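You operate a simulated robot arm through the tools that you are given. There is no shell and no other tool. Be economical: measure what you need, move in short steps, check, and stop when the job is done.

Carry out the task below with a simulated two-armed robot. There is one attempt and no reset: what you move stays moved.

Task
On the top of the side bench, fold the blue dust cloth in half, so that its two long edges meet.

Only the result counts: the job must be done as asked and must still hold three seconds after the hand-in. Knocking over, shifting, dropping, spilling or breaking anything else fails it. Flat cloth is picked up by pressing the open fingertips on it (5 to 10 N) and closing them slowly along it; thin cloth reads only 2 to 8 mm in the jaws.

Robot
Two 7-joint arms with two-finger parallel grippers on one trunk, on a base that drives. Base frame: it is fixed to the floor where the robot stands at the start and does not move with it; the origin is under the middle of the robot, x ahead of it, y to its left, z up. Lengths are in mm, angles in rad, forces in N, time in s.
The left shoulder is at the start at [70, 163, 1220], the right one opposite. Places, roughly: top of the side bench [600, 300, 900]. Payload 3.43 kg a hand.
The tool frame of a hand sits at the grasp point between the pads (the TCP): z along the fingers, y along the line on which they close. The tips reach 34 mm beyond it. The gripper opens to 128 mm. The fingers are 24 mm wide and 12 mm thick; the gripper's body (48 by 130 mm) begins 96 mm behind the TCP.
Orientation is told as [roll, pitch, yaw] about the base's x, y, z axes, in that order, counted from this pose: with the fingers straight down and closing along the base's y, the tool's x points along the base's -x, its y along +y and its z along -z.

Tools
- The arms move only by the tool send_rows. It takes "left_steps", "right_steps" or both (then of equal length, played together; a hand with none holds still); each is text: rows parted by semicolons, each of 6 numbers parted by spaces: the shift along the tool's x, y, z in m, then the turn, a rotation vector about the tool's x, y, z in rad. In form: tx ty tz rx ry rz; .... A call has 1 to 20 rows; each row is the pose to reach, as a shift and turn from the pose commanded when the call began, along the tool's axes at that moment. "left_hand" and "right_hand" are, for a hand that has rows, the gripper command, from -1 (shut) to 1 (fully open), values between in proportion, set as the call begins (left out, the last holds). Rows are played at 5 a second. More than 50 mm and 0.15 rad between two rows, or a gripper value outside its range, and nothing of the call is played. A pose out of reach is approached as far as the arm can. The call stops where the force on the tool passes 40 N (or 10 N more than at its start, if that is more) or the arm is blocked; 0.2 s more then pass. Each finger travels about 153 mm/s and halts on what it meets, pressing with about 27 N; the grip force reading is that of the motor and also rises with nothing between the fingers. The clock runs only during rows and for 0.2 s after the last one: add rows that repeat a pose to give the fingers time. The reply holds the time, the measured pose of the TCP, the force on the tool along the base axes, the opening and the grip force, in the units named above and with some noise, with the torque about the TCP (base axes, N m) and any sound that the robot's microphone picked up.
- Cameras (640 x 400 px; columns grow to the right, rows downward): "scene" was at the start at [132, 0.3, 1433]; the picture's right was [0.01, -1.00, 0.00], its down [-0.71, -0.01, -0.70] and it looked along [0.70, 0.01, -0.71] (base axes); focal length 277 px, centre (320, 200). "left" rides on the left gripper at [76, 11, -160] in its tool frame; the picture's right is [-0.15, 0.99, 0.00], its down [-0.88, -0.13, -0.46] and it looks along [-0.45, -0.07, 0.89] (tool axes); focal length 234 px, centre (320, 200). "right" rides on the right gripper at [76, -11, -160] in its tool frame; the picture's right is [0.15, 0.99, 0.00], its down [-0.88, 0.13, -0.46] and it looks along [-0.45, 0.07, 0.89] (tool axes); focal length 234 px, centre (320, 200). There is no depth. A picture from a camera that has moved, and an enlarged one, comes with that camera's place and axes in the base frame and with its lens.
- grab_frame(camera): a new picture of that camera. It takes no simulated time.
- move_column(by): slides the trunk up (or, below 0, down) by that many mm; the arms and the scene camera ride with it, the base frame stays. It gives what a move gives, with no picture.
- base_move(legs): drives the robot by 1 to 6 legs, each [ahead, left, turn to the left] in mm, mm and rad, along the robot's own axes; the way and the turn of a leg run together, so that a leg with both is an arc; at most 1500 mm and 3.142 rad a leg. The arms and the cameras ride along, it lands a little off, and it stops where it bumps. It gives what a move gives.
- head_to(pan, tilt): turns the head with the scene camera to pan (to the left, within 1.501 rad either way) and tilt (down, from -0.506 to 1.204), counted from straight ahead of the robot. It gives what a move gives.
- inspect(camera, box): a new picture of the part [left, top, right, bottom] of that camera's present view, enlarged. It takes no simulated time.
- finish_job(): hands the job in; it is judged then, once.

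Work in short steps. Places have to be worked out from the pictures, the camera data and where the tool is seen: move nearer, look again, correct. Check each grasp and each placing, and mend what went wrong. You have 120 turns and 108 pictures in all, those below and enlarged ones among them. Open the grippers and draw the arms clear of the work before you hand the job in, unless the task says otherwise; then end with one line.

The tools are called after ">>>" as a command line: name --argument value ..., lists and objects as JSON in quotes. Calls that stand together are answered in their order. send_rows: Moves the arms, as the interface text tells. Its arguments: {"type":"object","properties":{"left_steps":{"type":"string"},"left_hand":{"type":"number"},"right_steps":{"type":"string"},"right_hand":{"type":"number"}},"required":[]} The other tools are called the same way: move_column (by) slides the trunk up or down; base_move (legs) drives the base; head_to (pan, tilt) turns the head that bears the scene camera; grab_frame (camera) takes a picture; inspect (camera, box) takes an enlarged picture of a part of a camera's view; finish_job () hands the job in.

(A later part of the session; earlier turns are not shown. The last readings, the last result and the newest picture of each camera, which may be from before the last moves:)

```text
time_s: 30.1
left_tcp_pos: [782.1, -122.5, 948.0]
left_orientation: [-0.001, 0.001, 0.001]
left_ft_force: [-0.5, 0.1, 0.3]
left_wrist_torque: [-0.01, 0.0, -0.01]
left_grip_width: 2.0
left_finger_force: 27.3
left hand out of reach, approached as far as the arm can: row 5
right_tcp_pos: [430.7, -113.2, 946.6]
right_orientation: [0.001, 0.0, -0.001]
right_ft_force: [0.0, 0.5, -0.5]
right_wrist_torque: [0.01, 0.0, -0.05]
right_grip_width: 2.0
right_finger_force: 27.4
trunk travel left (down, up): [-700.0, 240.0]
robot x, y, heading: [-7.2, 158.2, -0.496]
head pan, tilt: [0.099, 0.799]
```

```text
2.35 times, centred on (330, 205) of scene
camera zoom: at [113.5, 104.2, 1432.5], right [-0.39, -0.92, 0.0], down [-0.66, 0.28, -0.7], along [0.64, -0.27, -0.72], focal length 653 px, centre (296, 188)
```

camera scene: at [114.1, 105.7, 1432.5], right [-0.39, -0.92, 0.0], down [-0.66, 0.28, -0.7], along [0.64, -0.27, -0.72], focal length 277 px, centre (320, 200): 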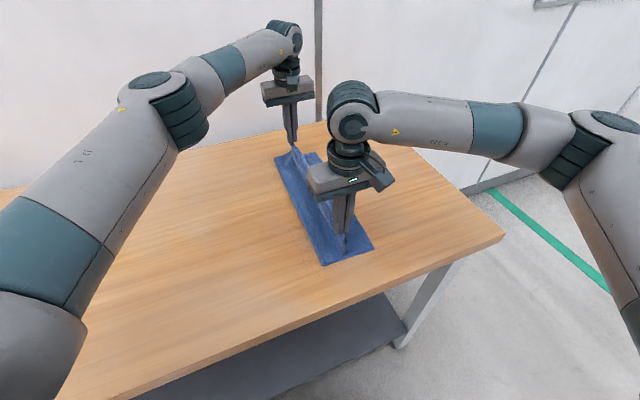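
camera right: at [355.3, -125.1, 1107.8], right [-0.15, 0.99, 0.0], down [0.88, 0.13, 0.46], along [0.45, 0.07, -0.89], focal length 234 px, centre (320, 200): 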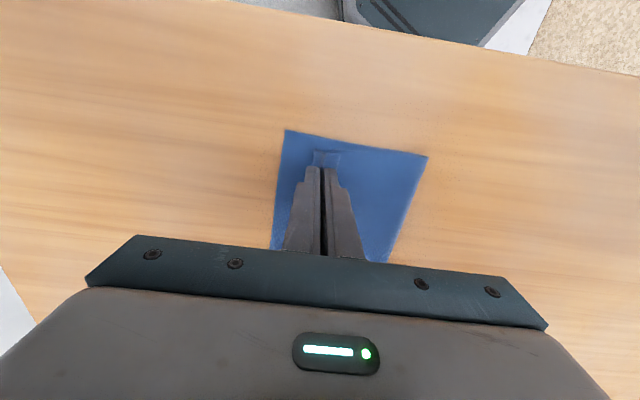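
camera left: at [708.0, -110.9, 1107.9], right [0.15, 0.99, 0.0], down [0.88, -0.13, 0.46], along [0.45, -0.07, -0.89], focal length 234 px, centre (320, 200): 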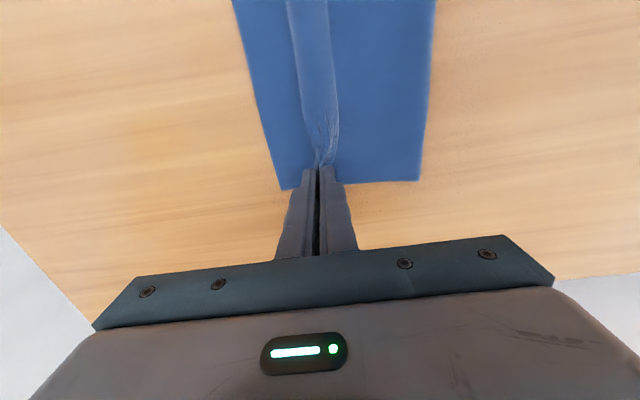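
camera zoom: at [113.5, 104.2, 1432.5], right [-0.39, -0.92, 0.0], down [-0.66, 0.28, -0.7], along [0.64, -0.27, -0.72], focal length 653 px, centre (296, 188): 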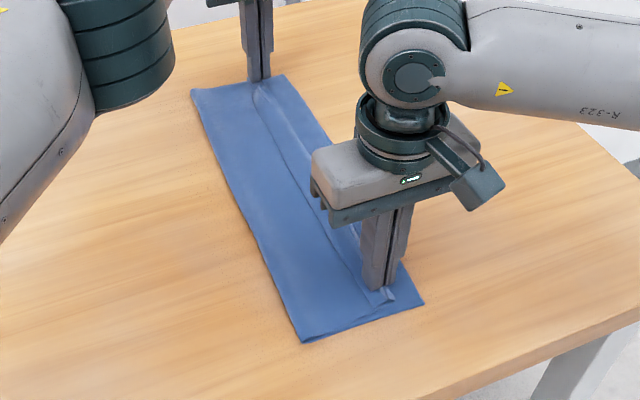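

The held points are near where I wanted them. The left arm is at its reach limit, so I'll lower a few more mm, open both hands and lift clear to see how the edge unrolls.

>>> send_rows --left_steps "0 0 0.003 0 0 0; 0 0 0.006 0 0 0; 0 0 0.006 0 0 0" --right_steps "0 0 0.003 0 0 0; 0 0 0.005 0 0 0; 0 0 0.005 0 0 0"

>>> send_rows --left_steps "0 0 -0.001 0 0 0; 0 0 -0.002 0 0 0; 0 0 -0.030 0 0 0; 0 0 -0.07 0 0 0" --right_steps "0 0 -0.001 0 0 0; 0 0 -0.002 0 0 0; 0 0 -0.030 0 0 0; 0 0 -0.07 0 0 0" --left_hand -0.2 --right_hand -0.2

>>> grab_frame --camera "left"

>>> grab_frame --camera "right"

>>> inspect --camera "scene" --box '[250, 120, 410, 290]'

```text
time_s: 30.9
left_tcp_pos: [784.0, -123.1, 941.0]
left_orientation: [0.001, -0.001, 0.0]
left_ft_force: [-0.2, 0.1, -0.1]
left_wrist_torque: [-0.04, 0.01, 0.02]
left_grip_width: 2.2
left_finger_force: 26.5
right_tcp_pos: [431.4, -112.3, 942.6]
right_orientation: [0.0, 0.0, -0.003]
right_ft_force: [-0.3, 0.8, -0.2]
right_wrist_torque: [0.02, -0.03, 0.0]
right_grip_width: 2.3
right_finger_force: 27.1
trunk travel left (down, up): [-700.0, 240.0]
robot x, y, heading: [-4.0, 161.1, -0.497]
head pan, tilt: [0.099, 0.799]
```

```text
time_s: 31.9
left_tcp_pos: [783.4, -122.0, 1012.5]
left_orientation: [-0.001, -0.001, -0.002]
left_ft_force: [1.1, -0.2, 0.0]
left_wrist_torque: [0.0, -0.03, -0.02]
left_grip_width: 51.1
left_finger_force: 0.1
right_tcp_pos: [429.5, -112.4, 1012.1]
right_orientation: [-0.001, -0.001, 0.0]
right_ft_force: [0.1, 1.0, -0.4]
right_wrist_torque: [-0.01, 0.03, -0.01]
right_grip_width: 51.3
right_finger_force: 0.0
trunk travel left (down, up): [-700.0, 240.0]
robot x, y, heading: [-4.8, 158.5, -0.494]
head pan, tilt: [0.099, 0.799]
```

```text
75 pictures are left
camera left: at [707.1, -109.9, 1172.8], right [0.15, 0.99, 0.0], down [0.88, -0.13, 0.46], along [0.45, -0.07, -0.89], focal length 234 px, centre (320, 200)
```

left: 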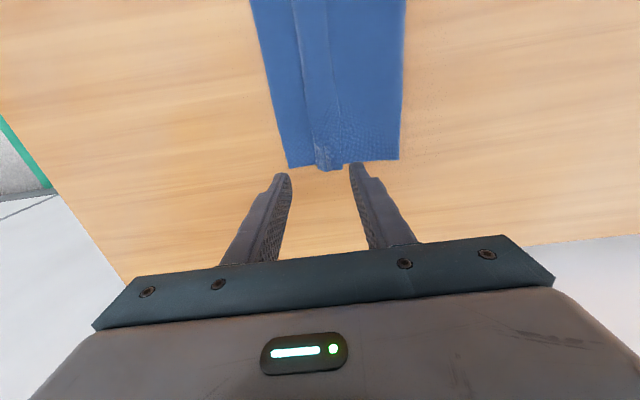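

```text
74 pictures are left
camera right: at [354.1, -123.6, 1173.5], right [-0.15, 0.99, 0.0], down [0.88, 0.13, 0.46], along [0.45, 0.07, -0.89], focal length 234 px, centre (320, 200)
```

right: 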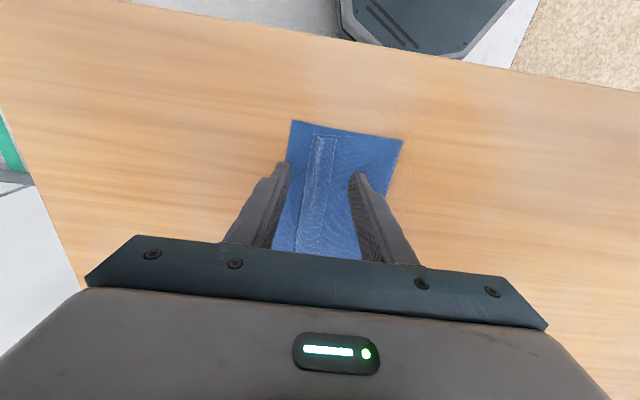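

```text
2.35 times, centred on (330, 205) of scene
camera zoom: at [112.8, 106.4, 1432.5], right [-0.39, -0.92, 0.0], down [-0.66, 0.28, -0.7], along [0.64, -0.27, -0.72], focal length 653 px, centre (296, 188)
```

zoom: 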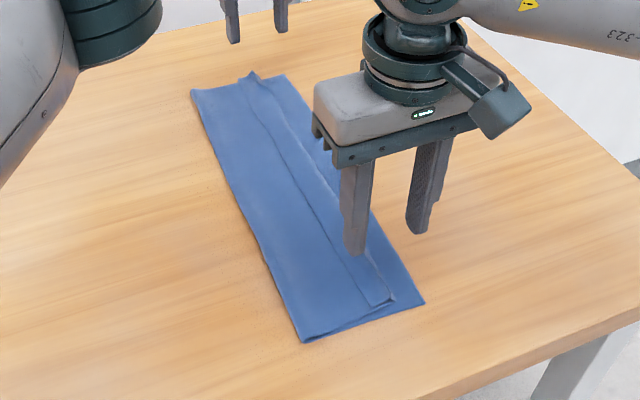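

There's a strip along the top layer; I'll enlarge it to see whether the edge is doubled back.

>>> inspect --camera "left" --box '[240, 0, 420, 180]'

>>> inspect --camera "right" --box '[250, 110, 430, 260]'

```text
2.22 times, centred on (330, 90) of left
camera zoom: at [707.1, -109.9, 1172.8], right [0.15, 0.99, 0.0], down [0.88, -0.13, 0.46], along [0.45, -0.07, -0.89], focal length 520 px, centre (298, 444)
```

zoom: 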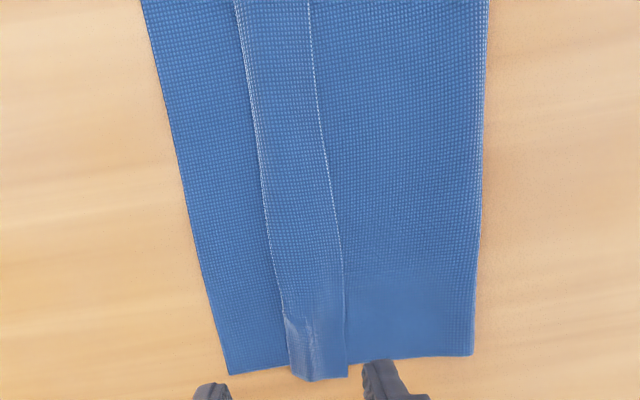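

```text
2.67 times, centred on (340, 185) of right
camera zoom: at [354.1, -123.6, 1173.5], right [-0.15, 0.99, 0.0], down [0.88, 0.13, 0.46], along [0.45, 0.07, -0.89], focal length 624 px, centre (267, 240)
```

zoom: 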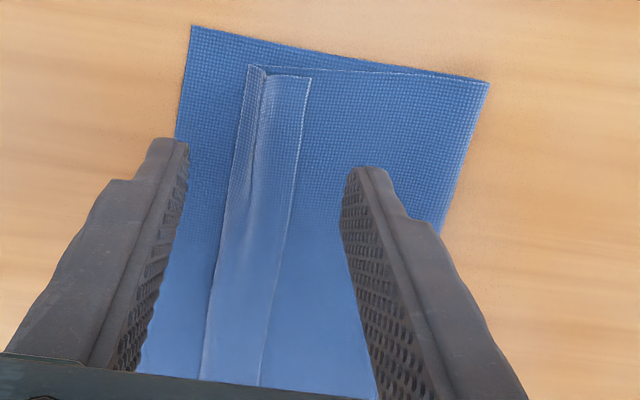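

The outer ~30 mm of the top layer is doubled back along its whole length, with the crease at y≈-125. Flipping that strip outward would put its edge right on the lower edge. I'll first drive the robot about 100 mm along -y for reach.

>>> base_move --legs '[[47, -88, 0]]'

```text
time_s: 33.1
left_tcp_pos: [784.1, -220.9, 1010.9]
left_orientation: [0.0, -0.001, 0.001]
left_ft_force: [-0.1, -0.3, -0.4]
left_wrist_torque: [0.0, -0.02, 0.05]
left_grip_width: 51.3
left_finger_force: 0.1
right_tcp_pos: [431.2, -211.1, 1011.8]
right_orientation: [0.0, 0.001, 0.001]
right_ft_force: [0.5, 0.0, -0.2]
right_wrist_torque: [0.01, -0.04, 0.03]
right_grip_width: 51.1
right_finger_force: 0.0
trunk travel left (down, up): [-700.0, 240.0]
robot x, y, heading: [-4.0, 62.3, -0.497]
head pan, tilt: [0.099, 0.799]
```

I'll bring the right hand, closed, to the inner side of the strip, just above the cloth, for a gentle outward sweep.

>>> send_rows --right_steps "-0.004 0.045 0 0 0 0; -0.008 0.09 0 0 0 0; -0.014 0.138 0 0 0 0; -0.014 0.138 0.035 0 0 0; -0.014 0.138 0.066 0 0 0; -0.014 0.138 0.066 0 0 0" --right_hand -1

>>> grab_frame --camera "right"

>>> grab_frame --camera "scene"

```text
time_s: 34.5
left_tcp_pos: [784.0, -219.8, 1010.6]
left_orientation: [0.0, -0.002, 0.001]
left_ft_force: [0.1, 0.7, -0.1]
left_wrist_torque: [0.0, 0.0, 0.0]
left_grip_width: 51.3
left_finger_force: 0.0
right_tcp_pos: [445.3, -72.7, 945.9]
right_orientation: [0.0, 0.001, 0.0]
right_ft_force: [-0.2, 0.0, -0.1]
right_wrist_torque: [-0.01, 0.0, -0.01]
right_grip_width: 0.0
right_finger_force: 27.2
trunk travel left (down, up): [-700.0, 240.0]
robot x, y, heading: [-5.2, 65.7, -0.495]
head pan, tilt: [0.099, 0.799]
```

```text
70 pictures are left
camera right: at [369.0, -83.9, 1107.0], right [-0.15, 0.99, 0.0], down [0.88, 0.13, 0.46], along [0.45, 0.07, -0.89], focal length 234 px, centre (320, 200)
```

right: 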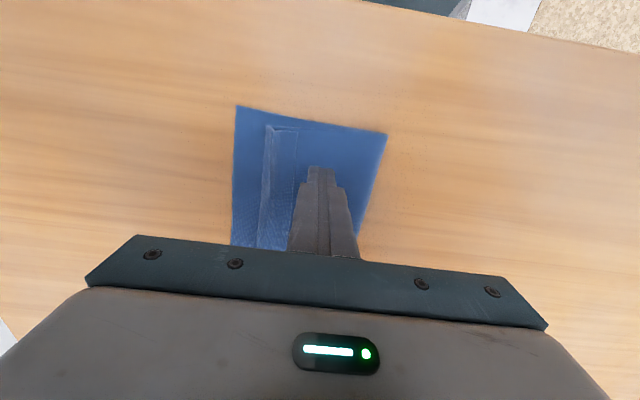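

```text
69 pictures are left
camera scene: at [114.0, 7.4, 1432.5], right [-0.39, -0.92, 0.0], down [-0.66, 0.28, -0.7], along [0.64, -0.27, -0.72], focal length 277 px, centre (320, 200)
```

scene: 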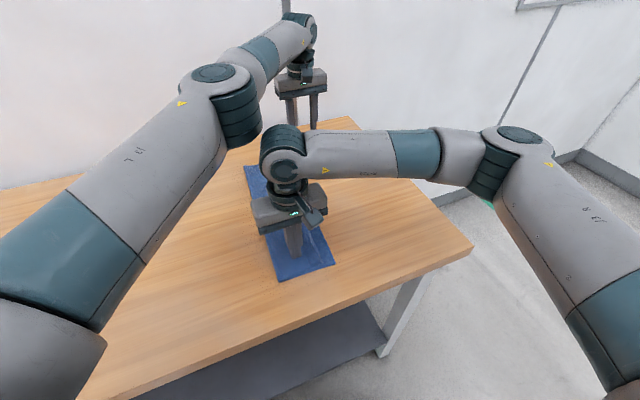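

The tip sits just inside the strip's free edge. I'll lower it to light contact.

>>> send_rows --right_steps "0 0 0.004 0 0 0; 0 0 0.007 0 0 0; 0 0 0.009 0 0 0; 0 0 0.010 0 0 0; 0 0 0.010 0 0 0; 0 0 0.010 0 0 0"

```text
time_s: 35.9
left_tcp_pos: [784.7, -220.7, 1012.0]
left_orientation: [0.0, 0.0, 0.0]
left_ft_force: [1.1, 0.1, 0.3]
left_wrist_torque: [-0.01, 0.03, 0.01]
left_grip_width: 51.0
left_finger_force: 0.0
right_tcp_pos: [445.3, -73.6, 936.5]
right_orientation: [0.001, 0.003, 0.0]
right_ft_force: [-0.5, 0.1, 2.0]
right_wrist_torque: [-0.06, -0.03, 0.0]
right_grip_width: 0.0
right_finger_force: 26.2
trunk travel left (down, up): [-700.0, 240.0]
robot x, y, heading: [-5.8, 57.9, -0.496]
head pan, tilt: [0.099, 0.799]
```

Light contact at 2 N. I'll sweep slowly toward -y past the strip's free edge.

>>> send_rows --right_steps "0 -0.008 0 0 0 0; 0 -0.016 0 0 0 0; 0 -0.024 0 0 0 0; 0 -0.032 0 0 0 0; 0 -0.040 0 0 0 0; 0 -0.045 0 0 0 0"

>>> inspect --camera "right" --box '[220, 90, 420, 260]'

```text
time_s: 37.3
left_tcp_pos: [783.6, -220.5, 1011.1]
left_orientation: [0.0, 0.001, 0.0]
left_ft_force: [0.4, 0.5, 0.2]
left_wrist_torque: [0.0, 0.01, 0.01]
left_grip_width: 50.9
left_finger_force: 0.0
right_tcp_pos: [445.1, -119.1, 934.6]
right_orientation: [0.0, 0.0, -0.001]
right_ft_force: [-0.5, 0.9, 2.2]
right_wrist_torque: [0.01, 0.01, 0.05]
right_grip_width: 0.0
right_finger_force: 26.8
trunk travel left (down, up): [-700.0, 240.0]
robot x, y, heading: [-9.3, 59.7, -0.496]
head pan, tilt: [0.099, 0.799]
```

```text
2.35 times, centred on (320, 175) of right
camera zoom: at [369.6, -130.0, 1096.8], right [-0.15, 0.99, 0.0], down [0.88, 0.13, 0.46], along [0.45, 0.07, -0.89], focal length 551 px, centre (320, 259)
```

zoom: 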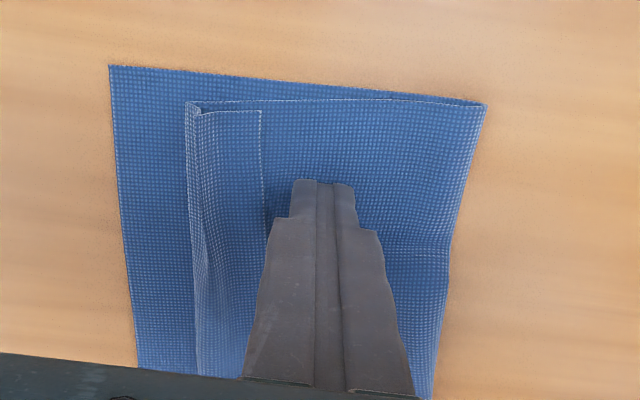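

The sweep dragged the whole cloth sideways by about 48 mm instead of opening the strip; the friction only moved the stack. I'll lift and look again before trying to pinch the strip itself.

>>> send_rows --right_steps "0 0 -0.03 0 0 0; 0 0.0 -0.07 0 0 0; 0 0.0 -0.10 0 0 0; 0 0 -0.10 0 0 0"

>>> grab_frame --camera "right"

>>> grab_frame --camera "left"

>>> inspect --camera "scene" --box '[220, 140, 380, 300]'

```text
time_s: 38.3
left_tcp_pos: [784.4, -220.2, 1011.0]
left_orientation: [0.003, 0.0, 0.001]
left_ft_force: [-0.2, 0.3, 0.3]
left_wrist_torque: [0.0, 0.0, 0.01]
left_grip_width: 51.4
left_finger_force: 0.2
right_tcp_pos: [446.5, -117.9, 1036.6]
right_orientation: [0.0, 0.001, 0.002]
right_ft_force: [-0.2, 0.8, 0.3]
right_wrist_torque: [0.01, 0.04, -0.03]
right_grip_width: 0.0
right_finger_force: 26.9
trunk travel left (down, up): [-700.0, 240.0]
robot x, y, heading: [-7.4, 64.5, -0.498]
head pan, tilt: [0.099, 0.799]
```

```text
67 pictures are left
camera right: at [370.1, -130.1, 1197.2], right [-0.15, 0.99, 0.0], down [0.88, 0.13, 0.46], along [0.45, 0.07, -0.89], focal length 234 px, centre (320, 200)
```

right: 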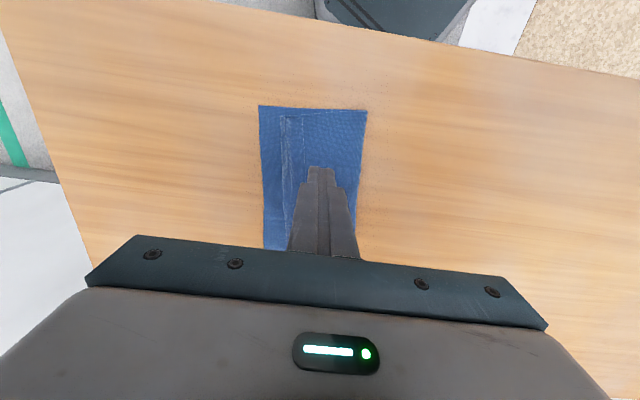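

```text
66 pictures are left
camera left: at [708.7, -208.9, 1171.6], right [0.15, 0.99, 0.0], down [0.88, -0.13, 0.46], along [0.45, -0.07, -0.89], focal length 234 px, centre (320, 200)
```

left: 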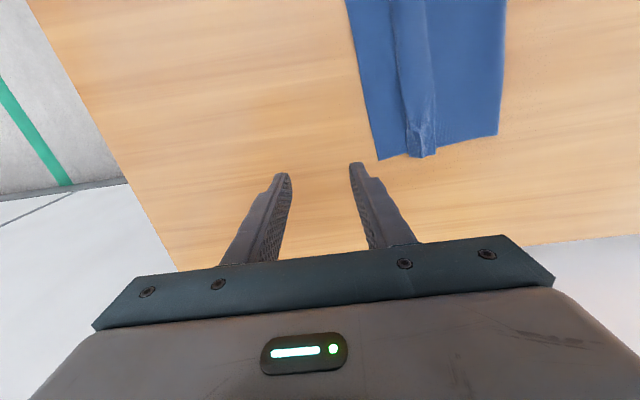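

```text
2.50 times, centred on (300, 220) of scene
camera zoom: at [114.3, 6.6, 1432.4], right [-0.39, -0.92, 0.0], down [-0.66, 0.28, -0.7], along [0.64, -0.27, -0.72], focal length 694 px, centre (370, 150)
```

zoom: 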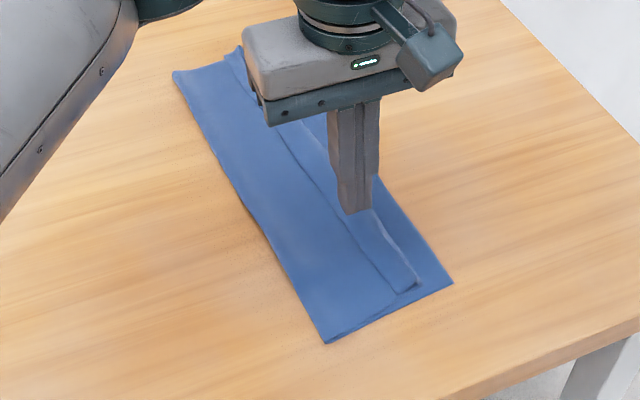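

The cloth has turned about 0.1 rad, and the doubled strip runs from (415,-155) to (797,-102). I'll turn the right hand so it closes along the strip, to pinch only that top ply near its near end.

>>> send_rows --right_steps "0 -0.003 0.005 0 0 0.147; 0 -0.006 0.010 0 0 0.294; 0 -0.009 0.015 0 0 0.441; 0 -0.012 0.020 0 0 0.588; 0 -0.015 0.025 0 0 0.735; 0 -0.018 0.030 0 0 0.882; 0 -0.021 0.035 0 0 1.029; 0 -0.024 0.040 0 0 1.176; 0 -0.028 0.045 0 0 1.323; 0 -0.033 0.050 0 0 1.470; 0 -0.033 0.055 0 0 1.470" --right_hand -0.6

>>> grab_frame --camera "right"

>>> grab_frame --camera "scene"

```text
time_s: 40.7
left_tcp_pos: [785.3, -220.6, 1010.5]
left_orientation: [-0.001, 0.0, -0.001]
left_ft_force: [-0.7, -0.5, 0.9]
left_wrist_torque: [0.01, 0.0, 0.02]
left_grip_width: 51.2
left_finger_force: 0.1
right_tcp_pos: [445.1, -150.6, 980.1]
right_orientation: [-0.001, 0.0, -1.472]
right_ft_force: [0.5, -0.3, 0.0]
right_wrist_torque: [-0.01, -0.01, -0.03]
right_grip_width: 25.6
right_finger_force: 0.2
trunk travel left (down, up): [-700.0, 240.0]
robot x, y, heading: [-7.2, 58.5, -0.498]
head pan, tilt: [0.099, 0.799]
```

```text
64 pictures are left
camera right: at [426.7, -77.0, 1141.7], right [0.97, 0.24, 0.0], down [0.22, -0.86, 0.46], along [0.11, -0.44, -0.89], focal length 234 px, centre (320, 200)
```

right: 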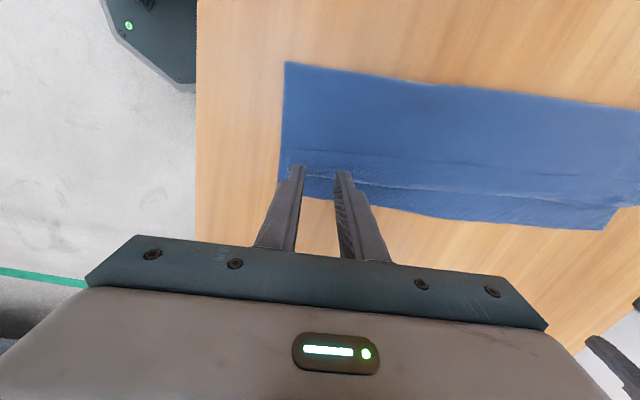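

```text
63 pictures are left
camera scene: at [114.3, 6.9, 1432.4], right [-0.39, -0.92, 0.0], down [-0.66, 0.28, -0.7], along [0.64, -0.27, -0.72], focal length 277 px, centre (320, 200)
```

scene: 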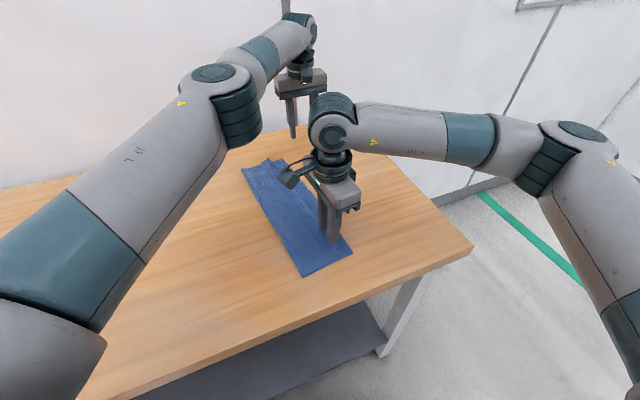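

The strip is visible ahead of the tips. I'll lower to just above the cloth and zoom in.

>>> send_rows --right_steps "0 0 0.02 0 0 0; 0 0 0.036 0 0 0; 0 0 0.036 0 0 0"

>>> inspect --camera "right" --box '[240, 60, 440, 260]'

```text
time_s: 41.5
left_tcp_pos: [783.6, -220.2, 1011.7]
left_orientation: [-0.001, 0.001, 0.0]
left_ft_force: [0.1, 0.3, -0.7]
left_wrist_torque: [0.04, -0.03, -0.04]
left_grip_width: 51.3
left_finger_force: 0.0
right_tcp_pos: [445.8, -151.2, 944.0]
right_orientation: [0.002, -0.001, -1.472]
right_ft_force: [-0.1, 0.1, 1.3]
right_wrist_torque: [-0.02, 0.0, 0.02]
right_grip_width: 25.4
right_finger_force: 0.1
trunk travel left (down, up): [-700.0, 240.0]
robot x, y, heading: [-3.1, 65.2, -0.496]
head pan, tilt: [0.099, 0.799]
```

```text
2.00 times, centred on (340, 160) of right
camera zoom: at [426.2, -77.1, 1105.0], right [0.97, 0.24, 0.0], down [0.22, -0.86, 0.46], along [0.11, -0.44, -0.89], focal length 468 px, centre (280, 280)
```

zoom: 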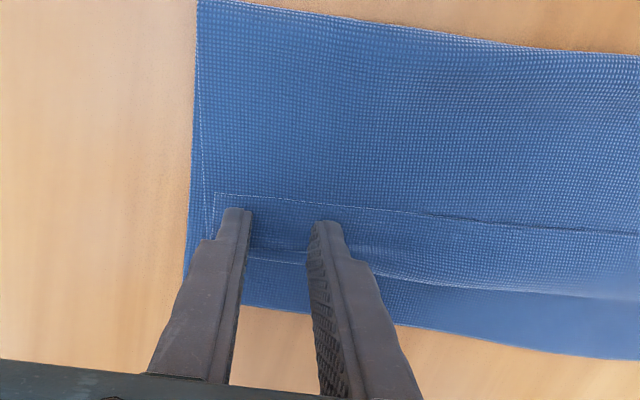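

The strip spans y -138 to -168 here and my fingers are centred on it. I'll lower to a light touch.

>>> send_rows --right_steps "0 0 0.004 0 0 0; 0 0 0.006 0 0 0; 0 0 0.007 0 0 0; 0 0 0.007 0 0 0; 0 0 0.007 0 0 0"

```text
time_s: 42.7
left_tcp_pos: [784.5, -220.3, 1011.0]
left_orientation: [0.0, 0.0, 0.0]
left_ft_force: [0.6, 0.7, 0.4]
left_wrist_torque: [0.01, 0.01, 0.0]
left_grip_width: 51.4
left_finger_force: 0.1
right_tcp_pos: [446.0, -151.8, 939.1]
right_orientation: [0.001, -0.001, -1.47]
right_ft_force: [-0.3, -0.5, 5.5]
right_wrist_torque: [-0.04, 0.09, 0.01]
right_grip_width: 25.7
right_finger_force: 0.2
trunk travel left (down, up): [-700.0, 240.0]
robot x, y, heading: [-6.1, 62.1, -0.493]
head pan, tilt: [0.099, 0.799]
```

Contact is 5.5 N. I'll close in small steps and check what buckles.

>>> send_rows --right_steps "0 0 0 0 0 0; 0 0 0 0 0 0" --right_hand -0.7

>>> send_rows --right_steps "0 0 0 0 0 0; 0 0 0 0 0 0" --right_hand -0.8

>>> inspect --camera "right" --box '[240, 60, 440, 260]'

```text
time_s: 43.3
left_tcp_pos: [784.6, -220.2, 1011.1]
left_orientation: [0.0, -0.001, 0.001]
left_ft_force: [0.3, -0.3, -0.2]
left_wrist_torque: [0.03, 0.0, 0.0]
left_grip_width: 51.3
left_finger_force: 0.0
right_tcp_pos: [444.4, -152.2, 938.2]
right_orientation: [0.001, 0.0, -1.47]
right_ft_force: [1.6, -1.0, 6.0]
right_wrist_torque: [-0.07, 0.09, -0.04]
right_grip_width: 18.6
right_finger_force: 0.1
trunk travel left (down, up): [-700.0, 240.0]
robot x, y, heading: [-3.0, 65.2, -0.498]
head pan, tilt: [0.099, 0.799]
```

```text
time_s: 43.9
left_tcp_pos: [784.9, -220.6, 1011.9]
left_orientation: [0.0, 0.0, 0.001]
left_ft_force: [0.4, -1.0, 0.2]
left_wrist_torque: [-0.01, -0.02, 0.0]
left_grip_width: 51.2
left_finger_force: 0.0
right_tcp_pos: [445.7, -150.8, 937.8]
right_orientation: [0.0, -0.001, -1.469]
right_ft_force: [0.7, -0.1, 5.4]
right_wrist_torque: [-0.03, 0.03, 0.04]
right_grip_width: 12.2
right_finger_force: 0.0
trunk travel left (down, up): [-700.0, 240.0]
robot x, y, heading: [-3.2, 64.7, -0.501]
head pan, tilt: [0.099, 0.799]
```

```text
2.00 times, centred on (340, 160) of right
camera zoom: at [426.2, -76.9, 1098.5], right [0.97, 0.24, 0.0], down [0.22, -0.86, 0.46], along [0.11, -0.44, -0.89], focal length 468 px, centre (280, 280)
```

zoom: 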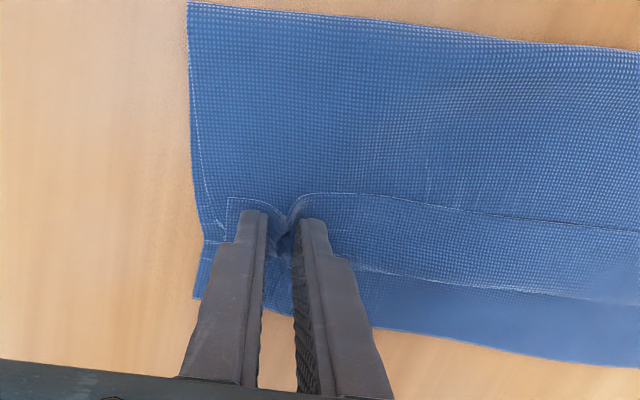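

The strip alone is buckling up at its free edge, which is what I wanted. I'll close fully.

>>> send_rows --right_steps "0 0 0 0 0 0; 0 0 0 0 0 0" --right_hand -0.9

>>> send_rows --right_steps "0 0 0 0 0 0; 0 0 0 0 0 0; 0 0 0 0 0 0" --right_hand -1

>>> send_rows --right_steps "0 0 -0.006 0 0 0; 0 0 -0.012 0 0 0; 0 0 -0.018 0 0 0; 0 0 -0.018 0 0 0"

>>> inspect --camera "right" --box '[240, 60, 440, 260]'

>>> inspect --camera "scene" --box '[220, 140, 380, 300]'

```text
time_s: 44.5
left_tcp_pos: [784.2, -220.5, 1011.3]
left_orientation: [-0.001, 0.001, 0.0]
left_ft_force: [1.3, 0.0, 0.3]
left_wrist_torque: [-0.01, -0.02, 0.0]
left_grip_width: 51.3
left_finger_force: 0.0
right_tcp_pos: [443.7, -150.7, 938.9]
right_orientation: [0.002, -0.001, -1.469]
right_ft_force: [0.0, 0.1, 6.4]
right_wrist_torque: [-0.07, 0.04, 0.04]
right_grip_width: 7.0
right_finger_force: 0.7
trunk travel left (down, up): [-700.0, 240.0]
robot x, y, heading: [-1.5, 62.7, -0.495]
head pan, tilt: [0.099, 0.799]
```

```text
time_s: 45.3
left_tcp_pos: [783.1, -219.3, 1011.1]
left_orientation: [0.002, 0.001, 0.001]
left_ft_force: [0.3, -0.9, -0.1]
left_wrist_torque: [0.03, 0.01, 0.01]
left_grip_width: 51.1
left_finger_force: 0.2
right_tcp_pos: [444.2, -151.5, 938.4]
right_orientation: [0.001, 0.0, -1.471]
right_ft_force: [-1.4, 0.6, 7.2]
right_wrist_torque: [-0.1, 0.05, 0.01]
right_grip_width: 2.5
right_finger_force: 26.9
trunk travel left (down, up): [-700.0, 240.0]
robot x, y, heading: [-2.1, 60.7, -0.496]
head pan, tilt: [0.099, 0.799]
```

```text
time_s: 46.3
left_tcp_pos: [785.0, -221.3, 1011.5]
left_orientation: [0.0, 0.002, 0.0]
left_ft_force: [0.1, 0.3, -0.2]
left_wrist_torque: [0.0, 0.03, -0.01]
left_grip_width: 51.2
left_finger_force: 0.0
right_tcp_pos: [444.6, -151.8, 955.9]
right_orientation: [0.0, 0.001, -1.47]
right_ft_force: [-0.1, 0.0, 0.1]
right_wrist_torque: [-0.01, 0.01, -0.01]
right_grip_width: 2.1
right_finger_force: 26.6
trunk travel left (down, up): [-700.0, 240.0]
robot x, y, heading: [-3.6, 61.5, -0.495]
head pan, tilt: [0.099, 0.799]
```

```text
2.00 times, centred on (340, 160) of right
camera zoom: at [426.7, -77.2, 1116.9], right [0.97, 0.25, 0.0], down [0.22, -0.86, 0.46], along [0.11, -0.44, -0.89], focal length 468 px, centre (280, 280)
```

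zoom: 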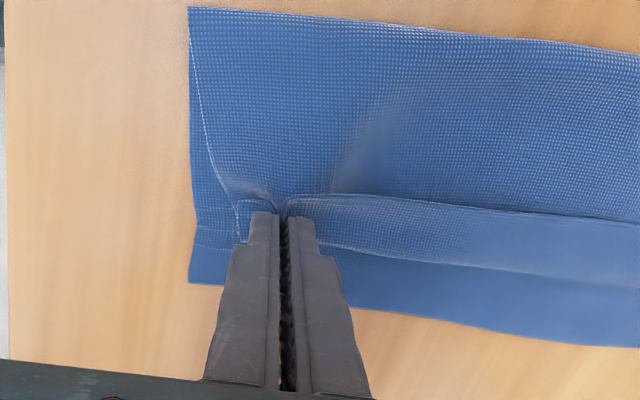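

```text
2.50 times, centred on (300, 220) of scene
camera zoom: at [114.3, 6.8, 1432.4], right [-0.39, -0.92, 0.0], down [-0.66, 0.28, -0.7], along [0.64, -0.27, -0.72], focal length 694 px, centre (370, 150)
```

zoom: 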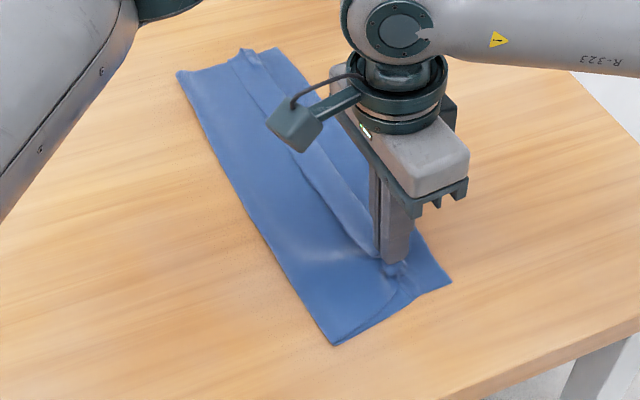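

The right hand holds only the strip (2.1 mm), and the lower layer stays flat. I'll raise it and roll the hand so the strip's free edge turns up and outward; its own spring should then open it toward -y.

>>> send_rows --right_steps "-0.003 0 -0.006 0 0.15 0; -0.0055 0 -0.012 0 0.30 0; -0.008 0 -0.0165 0 0.45 0; -0.010 0 -0.0206 0 0.60 0; -0.0115 0 -0.024 0 0.75 0; -0.013 0 -0.027 0 0.90 0; -0.0135 0 -0.029 0 1.05 0; -0.014 0 -0.031 0 1.19 0; -0.014 0 -0.031 0 1.19 0"

>>> grab_frame --camera "right"

>>> grab_frame --camera "scene"

```text
time_s: 48.3
left_tcp_pos: [784.8, -220.6, 1011.6]
left_orientation: [0.0, -0.001, 0.001]
left_ft_force: [-0.3, 0.6, 0.5]
left_wrist_torque: [0.03, 0.02, 0.03]
left_grip_width: 51.2
left_finger_force: 0.1
right_tcp_pos: [446.8, -164.1, 987.4]
right_orientation: [0.001, 1.191, -1.471]
right_ft_force: [-0.1, 0.4, -0.3]
right_wrist_torque: [-0.01, 0.0, -0.02]
right_grip_width: 2.6
right_finger_force: 26.7
trunk travel left (down, up): [-700.0, 240.0]
robot x, y, heading: [-5.3, 58.9, -0.497]
head pan, tilt: [0.099, 0.799]
```

```text
58 pictures are left
camera right: at [447.5, -286.4, 1117.8], right [0.98, 0.15, 0.14], down [0.2, -0.73, -0.65], along [0.0, 0.66, -0.75], focal length 234 px, centre (320, 200)
```

right: 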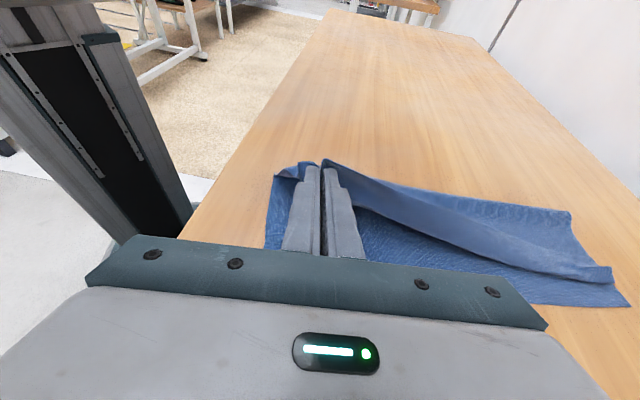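

```text
57 pictures are left
camera scene: at [114.1, 7.0, 1432.5], right [-0.39, -0.92, 0.0], down [-0.66, 0.28, -0.7], along [0.64, -0.27, -0.72], focal length 277 px, centre (320, 200)
```

scene: 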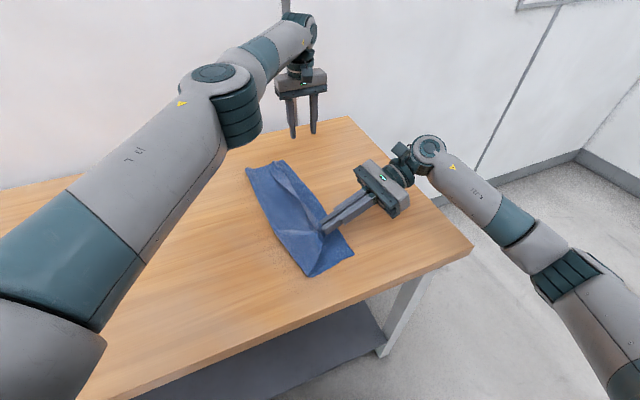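

The strip at the near end is now turned up and opening well. I'll carry it outward and down over the lower edge, then check.

>>> send_rows --right_steps "-0.010 0 -0.003 0 0 0; -0.022 0 -0.006 0 0 0; -0.034 0 -0.010 0 0 0; -0.046 0 -0.014 0 0 0; -0.046 0 -0.014 0 0 0"

>>> grab_frame --camera "right"

>>> inspect --camera "scene" --box '[230, 140, 390, 300]'

```text
time_s: 49.5
left_tcp_pos: [783.8, -220.8, 1011.6]
left_orientation: [0.0, 0.0, 0.0]
left_ft_force: [0.5, 0.0, -1.1]
left_wrist_torque: [-0.02, -0.01, -0.01]
left_grip_width: 51.0
left_finger_force: 0.1
right_tcp_pos: [449.7, -195.1, 949.1]
right_orientation: [0.0, 1.188, -1.47]
right_ft_force: [-0.1, -0.3, -0.2]
right_wrist_torque: [-0.01, -0.03, 0.01]
right_grip_width: 2.4
right_finger_force: 27.2
trunk travel left (down, up): [-700.0, 240.0]
robot x, y, heading: [-5.9, 62.9, -0.495]
head pan, tilt: [0.099, 0.799]
```

```text
56 pictures are left
camera right: at [450.6, -316.1, 1079.7], right [0.98, 0.15, 0.14], down [0.21, -0.73, -0.65], along [0.0, 0.66, -0.75], focal length 234 px, centre (320, 200)
```

right: 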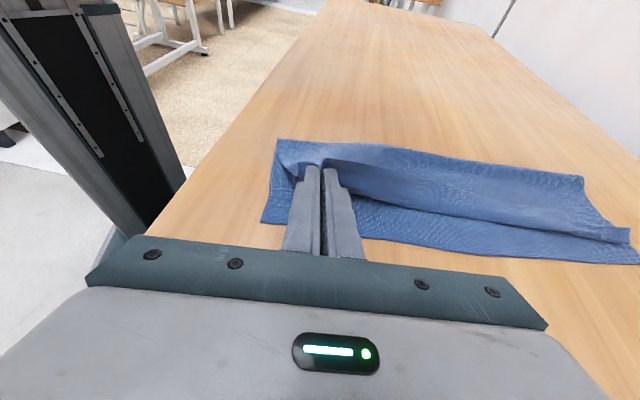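

```text
2.50 times, centred on (310, 220) of scene
camera zoom: at [114.2, 6.9, 1432.4], right [-0.39, -0.92, 0.0], down [-0.66, 0.28, -0.7], along [0.64, -0.27, -0.72], focal length 694 px, centre (345, 150)
```

zoom: 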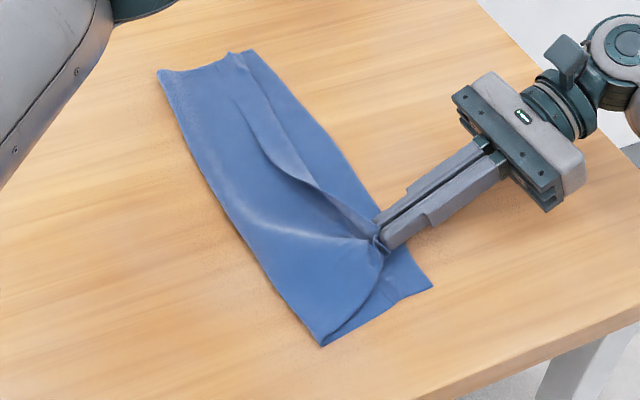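

I'll go slightly further out and lower, then open and back away along the fingers.

>>> send_rows --right_steps "-0.008 0 -0.003 0 0 0; -0.0175 0 -0.006 0 0 0; -0.0175 0 -0.006 0 0 0"

>>> send_rows --right_steps "0 0 0 0 0 0; 0 0 -0.010 0 0 0; 0 0 -0.04 0 0 0; 0 0 -0.08 0 0 0; 0 0 -0.10 0 0 0; 0 0 -0.10 0 0 0" --right_hand -0.6

>>> grab_frame --camera "right"

>>> inspect --camera "scene" --box '[230, 140, 390, 300]'

```text
time_s: 50.3
left_tcp_pos: [784.6, -220.4, 1011.8]
left_orientation: [0.001, 0.0, -0.002]
left_ft_force: [-0.7, 0.4, -0.7]
left_wrist_torque: [-0.02, -0.02, 0.02]
left_grip_width: 50.8
left_finger_force: 0.1
right_tcp_pos: [451.5, -206.5, 934.5]
right_orientation: [0.0, 1.19, -1.471]
right_ft_force: [-1.6, -0.1, -0.3]
right_wrist_torque: [0.0, -0.02, 0.0]
right_grip_width: 2.3
right_finger_force: 27.0
trunk travel left (down, up): [-700.0, 240.0]
robot x, y, heading: [-5.5, 60.5, -0.496]
head pan, tilt: [0.099, 0.799]
```

```text
time_s: 51.7
left_tcp_pos: [784.8, -220.3, 1011.9]
left_orientation: [-0.001, 0.0, -0.001]
left_ft_force: [0.5, 0.0, -0.6]
left_wrist_torque: [-0.06, 0.01, 0.02]
left_grip_width: 51.0
left_finger_force: 0.0
right_tcp_pos: [459.9, -299.7, 973.0]
right_orientation: [0.002, 1.191, -1.47]
right_ft_force: [-0.4, -0.7, -0.3]
right_wrist_torque: [-0.05, -0.04, 0.0]
right_grip_width: 25.9
right_finger_force: 0.1
trunk travel left (down, up): [-700.0, 240.0]
robot x, y, heading: [-6.8, 61.3, -0.5]
head pan, tilt: [0.099, 0.799]
```

```text
54 pictures are left
camera right: at [460.3, -421.0, 1103.9], right [0.98, 0.15, 0.14], down [0.21, -0.73, -0.65], along [0.0, 0.66, -0.75], focal length 234 px, centre (320, 200)
```

right: 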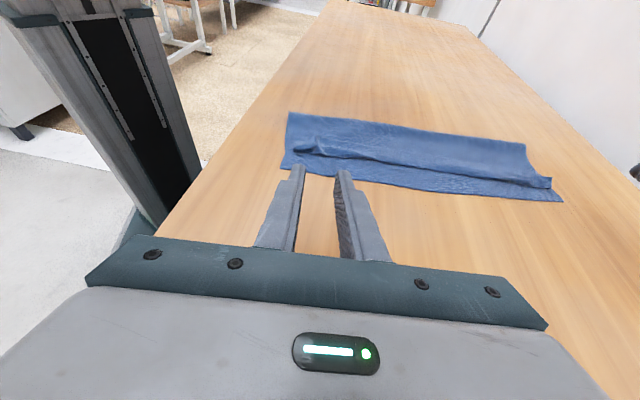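

```text
2.50 times, centred on (310, 220) of scene
camera zoom: at [114.2, 6.8, 1432.4], right [-0.39, -0.92, 0.0], down [-0.66, 0.28, -0.7], along [0.64, -0.27, -0.72], focal length 694 px, centre (345, 150)
```

zoom: 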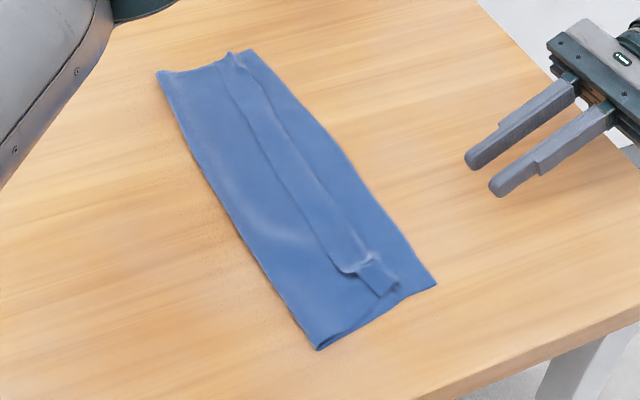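

It fell back since the rest of the strip held its crease. New plan: the right hand pinches the strip mid-length and turns it upright, then the left hand grips the upright free edge from above and lays it outward. First I'll bring the right hand back upright over mid-strip.

>>> send_rows --right_steps "0.012 0.013 0.010 0 -0.132 0; 0.025 0.026 0.020 0 -0.264 0; 0.035 0.038 0.035 0 -0.397 0; 0.042 0.051 0.050 0 -0.529 0; 0.048 0.064 0.066 0 -0.661 0; 0.053 0.077 0.083 0 -0.793 0; 0.058 0.090 0.100 0 -0.926 0; 0.063 0.103 0.117 0 -1.058 0; 0.067 0.1155 0.134 0 -1.19 0; 0.067 0.1155 0.134 0 -1.19 0"

>>> grab_frame --camera "right"

```text
time_s: 53.9
left_tcp_pos: [784.5, -221.0, 1010.7]
left_orientation: [0.002, -0.001, 0.001]
left_ft_force: [0.6, 0.0, 0.5]
left_wrist_torque: [-0.01, 0.0, 0.0]
left_grip_width: 51.4
left_finger_force: 0.0
right_tcp_pos: [561.6, -140.6, 984.7]
right_orientation: [-0.001, 0.0, -1.473]
right_ft_force: [-0.1, 0.3, 0.4]
right_wrist_torque: [0.02, -0.01, 0.0]
right_grip_width: 25.7
right_finger_force: 0.0
trunk travel left (down, up): [-700.0, 240.0]
robot x, y, heading: [-6.5, 61.1, -0.497]
head pan, tilt: [0.099, 0.799]
```

```text
52 pictures are left
camera right: at [542.1, -66.2, 1145.5], right [0.97, 0.24, 0.0], down [0.22, -0.86, 0.46], along [0.11, -0.44, -0.89], focal length 234 px, centre (320, 200)
```

right: 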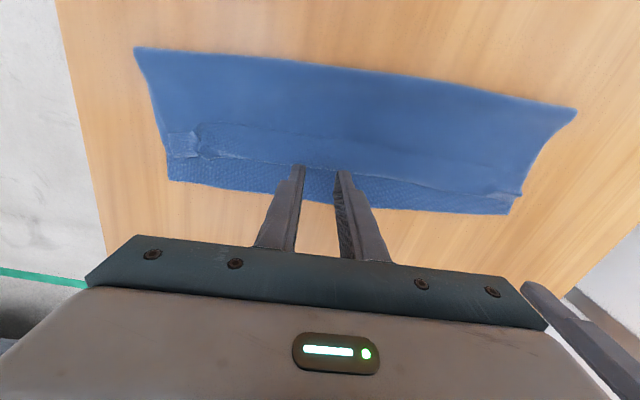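

I'll zoom in to find the strip's free edge and crease here.

>>> inspect --camera "right" --box '[130, 40, 350, 220]'

>>> inspect --camera "right" --box '[330, 60, 590, 230]'

```text
2.22 times, centred on (240, 130) of right
camera zoom: at [542.1, -66.2, 1145.5], right [0.97, 0.24, 0.0], down [0.22, -0.86, 0.46], along [0.11, -0.44, -0.89], focal length 520 px, centre (498, 356)
```

zoom: 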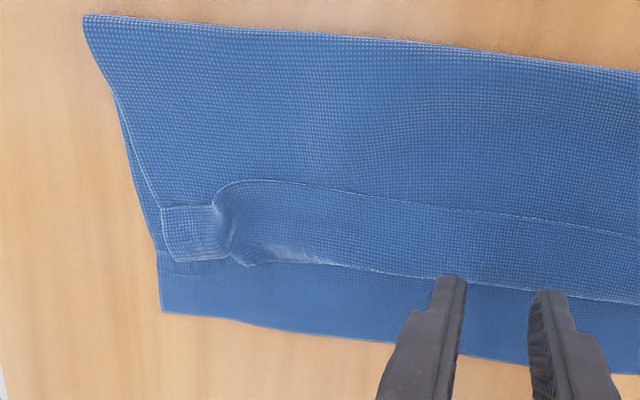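

```text
2.35 times, centred on (460, 145) of right
camera zoom: at [542.1, -66.2, 1145.5], right [0.97, 0.24, 0.0], down [0.22, -0.86, 0.46], along [0.11, -0.44, -0.89], focal length 551 px, centre (-9, 329)
```

zoom: 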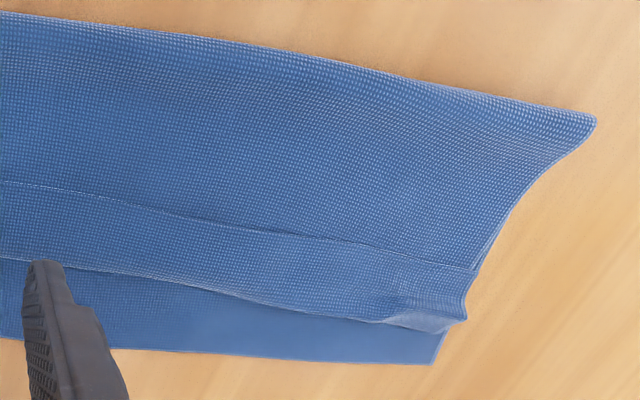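

Mid-strip, the free edge is at y≈-117 and the crease at -149. I'll centre slightly toward the free edge (y≈-129) and lower to a light touch.

>>> send_rows --right_steps "0.012 0 0.02 0 0 0; 0.012 0 0.040 0 0 0; 0.012 0 0.0445 0 0 0; 0.012 0 0.0465 0 0 0; 0.012 0 0.0475 0 0 0; 0.012 0 0.0475 0 0 0; 0.012 0 0.0475 0 0 0"

```text
time_s: 55.5
left_tcp_pos: [783.6, -219.8, 1012.2]
left_orientation: [0.0, 0.0, 0.001]
left_ft_force: [0.1, 0.2, -0.9]
left_wrist_torque: [0.02, 0.0, -0.01]
left_grip_width: 51.3
left_finger_force: 0.0
right_tcp_pos: [558.6, -127.9, 937.0]
right_orientation: [-0.001, -0.001, -1.471]
right_ft_force: [0.7, 0.2, 2.1]
right_wrist_torque: [0.05, 0.01, 0.0]
right_grip_width: 25.6
right_finger_force: 0.1
trunk travel left (down, up): [-700.0, 240.0]
robot x, y, heading: [-6.0, 63.4, -0.489]
head pan, tilt: [0.099, 0.799]
```

Contact is 2 N. I'll press a little more and close in steps.

>>> send_rows --right_steps "0 0 0.0006 0 0 0; 0 0 0.0006 0 0 0" --right_hand -0.7

>>> send_rows --right_steps "0 0 0 0 0 0; 0 0 0 0 0 0" --right_hand -0.8

>>> send_rows --right_steps "0 0 0 0 0 0; 0 0 0 0 0 0" --right_hand -0.9

>>> send_rows --right_steps "0 0 0 0 0 0; 0 0 0 0 0 0; 0 0 0 0 0 0" --right_hand -1

>>> inspect --camera "right" --box '[220, 60, 440, 260]'

```text
time_s: 56.1
left_tcp_pos: [784.3, -220.4, 1010.6]
left_orientation: [0.0, -0.001, 0.0]
left_ft_force: [1.2, -0.8, -0.2]
left_wrist_torque: [-0.01, 0.0, -0.03]
left_grip_width: 51.0
left_finger_force: 0.1
right_tcp_pos: [558.1, -128.2, 938.5]
right_orientation: [0.002, 0.0, -1.469]
right_ft_force: [0.2, 0.9, 2.5]
right_wrist_torque: [0.02, -0.04, -0.02]
right_grip_width: 19.0
right_finger_force: 0.1
trunk travel left (down, up): [-700.0, 240.0]
robot x, y, heading: [-5.8, 63.6, -0.497]
head pan, tilt: [0.099, 0.799]
```

```text
time_s: 56.7
left_tcp_pos: [784.1, -220.0, 1012.0]
left_orientation: [0.0, 0.0, 0.0]
left_ft_force: [-0.1, 0.1, 0.1]
left_wrist_torque: [0.0, 0.0, 0.0]
left_grip_width: 51.5
left_finger_force: 0.1
right_tcp_pos: [559.6, -127.0, 937.7]
right_orientation: [-0.001, 0.0, -1.47]
right_ft_force: [-0.8, 0.4, 1.1]
right_wrist_torque: [0.03, -0.01, -0.03]
right_grip_width: 12.5
right_finger_force: 0.0
trunk travel left (down, up): [-700.0, 240.0]
robot x, y, heading: [-6.3, 63.4, -0.493]
head pan, tilt: [0.099, 0.799]
```

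```text
time_s: 57.3
left_tcp_pos: [784.8, -221.0, 1011.7]
left_orientation: [0.001, 0.001, -0.002]
left_ft_force: [0.3, -0.2, -0.1]
left_wrist_torque: [-0.01, 0.0, 0.0]
left_grip_width: 51.1
left_finger_force: 0.0
right_tcp_pos: [559.2, -128.4, 937.0]
right_orientation: [-0.001, -0.001, -1.469]
right_ft_force: [0.4, 0.0, 2.2]
right_wrist_torque: [0.0, -0.01, 0.01]
right_grip_width: 6.1
right_finger_force: 0.1
trunk travel left (down, up): [-700.0, 240.0]
robot x, y, heading: [-6.9, 68.6, -0.496]
head pan, tilt: [0.099, 0.799]
```

```text
time_s: 58.1
left_tcp_pos: [783.8, -220.5, 1010.8]
left_orientation: [-0.001, 0.0, 0.0]
left_ft_force: [0.0, -0.6, 0.8]
left_wrist_torque: [0.01, 0.01, 0.02]
left_grip_width: 51.1
left_finger_force: 0.1
right_tcp_pos: [560.4, -127.5, 936.6]
right_orientation: [0.0, -0.001, -1.469]
right_ft_force: [0.3, 0.2, 1.8]
right_wrist_torque: [0.03, -0.01, -0.01]
right_grip_width: 2.2
right_finger_force: 27.4
trunk travel left (down, up): [-700.0, 240.0]
robot x, y, heading: [-5.2, 64.6, -0.495]
head pan, tilt: [0.099, 0.799]
```

```text
2.00 times, centred on (330, 160) of right
camera zoom: at [540.1, -53.1, 1097.8], right [0.97, 0.24, 0.0], down [0.22, -0.86, 0.46], along [0.11, -0.44, -0.89], focal length 468 px, centre (300, 280)
```

zoom: 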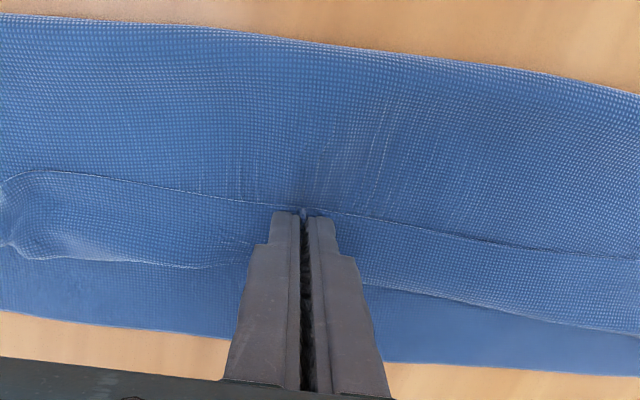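

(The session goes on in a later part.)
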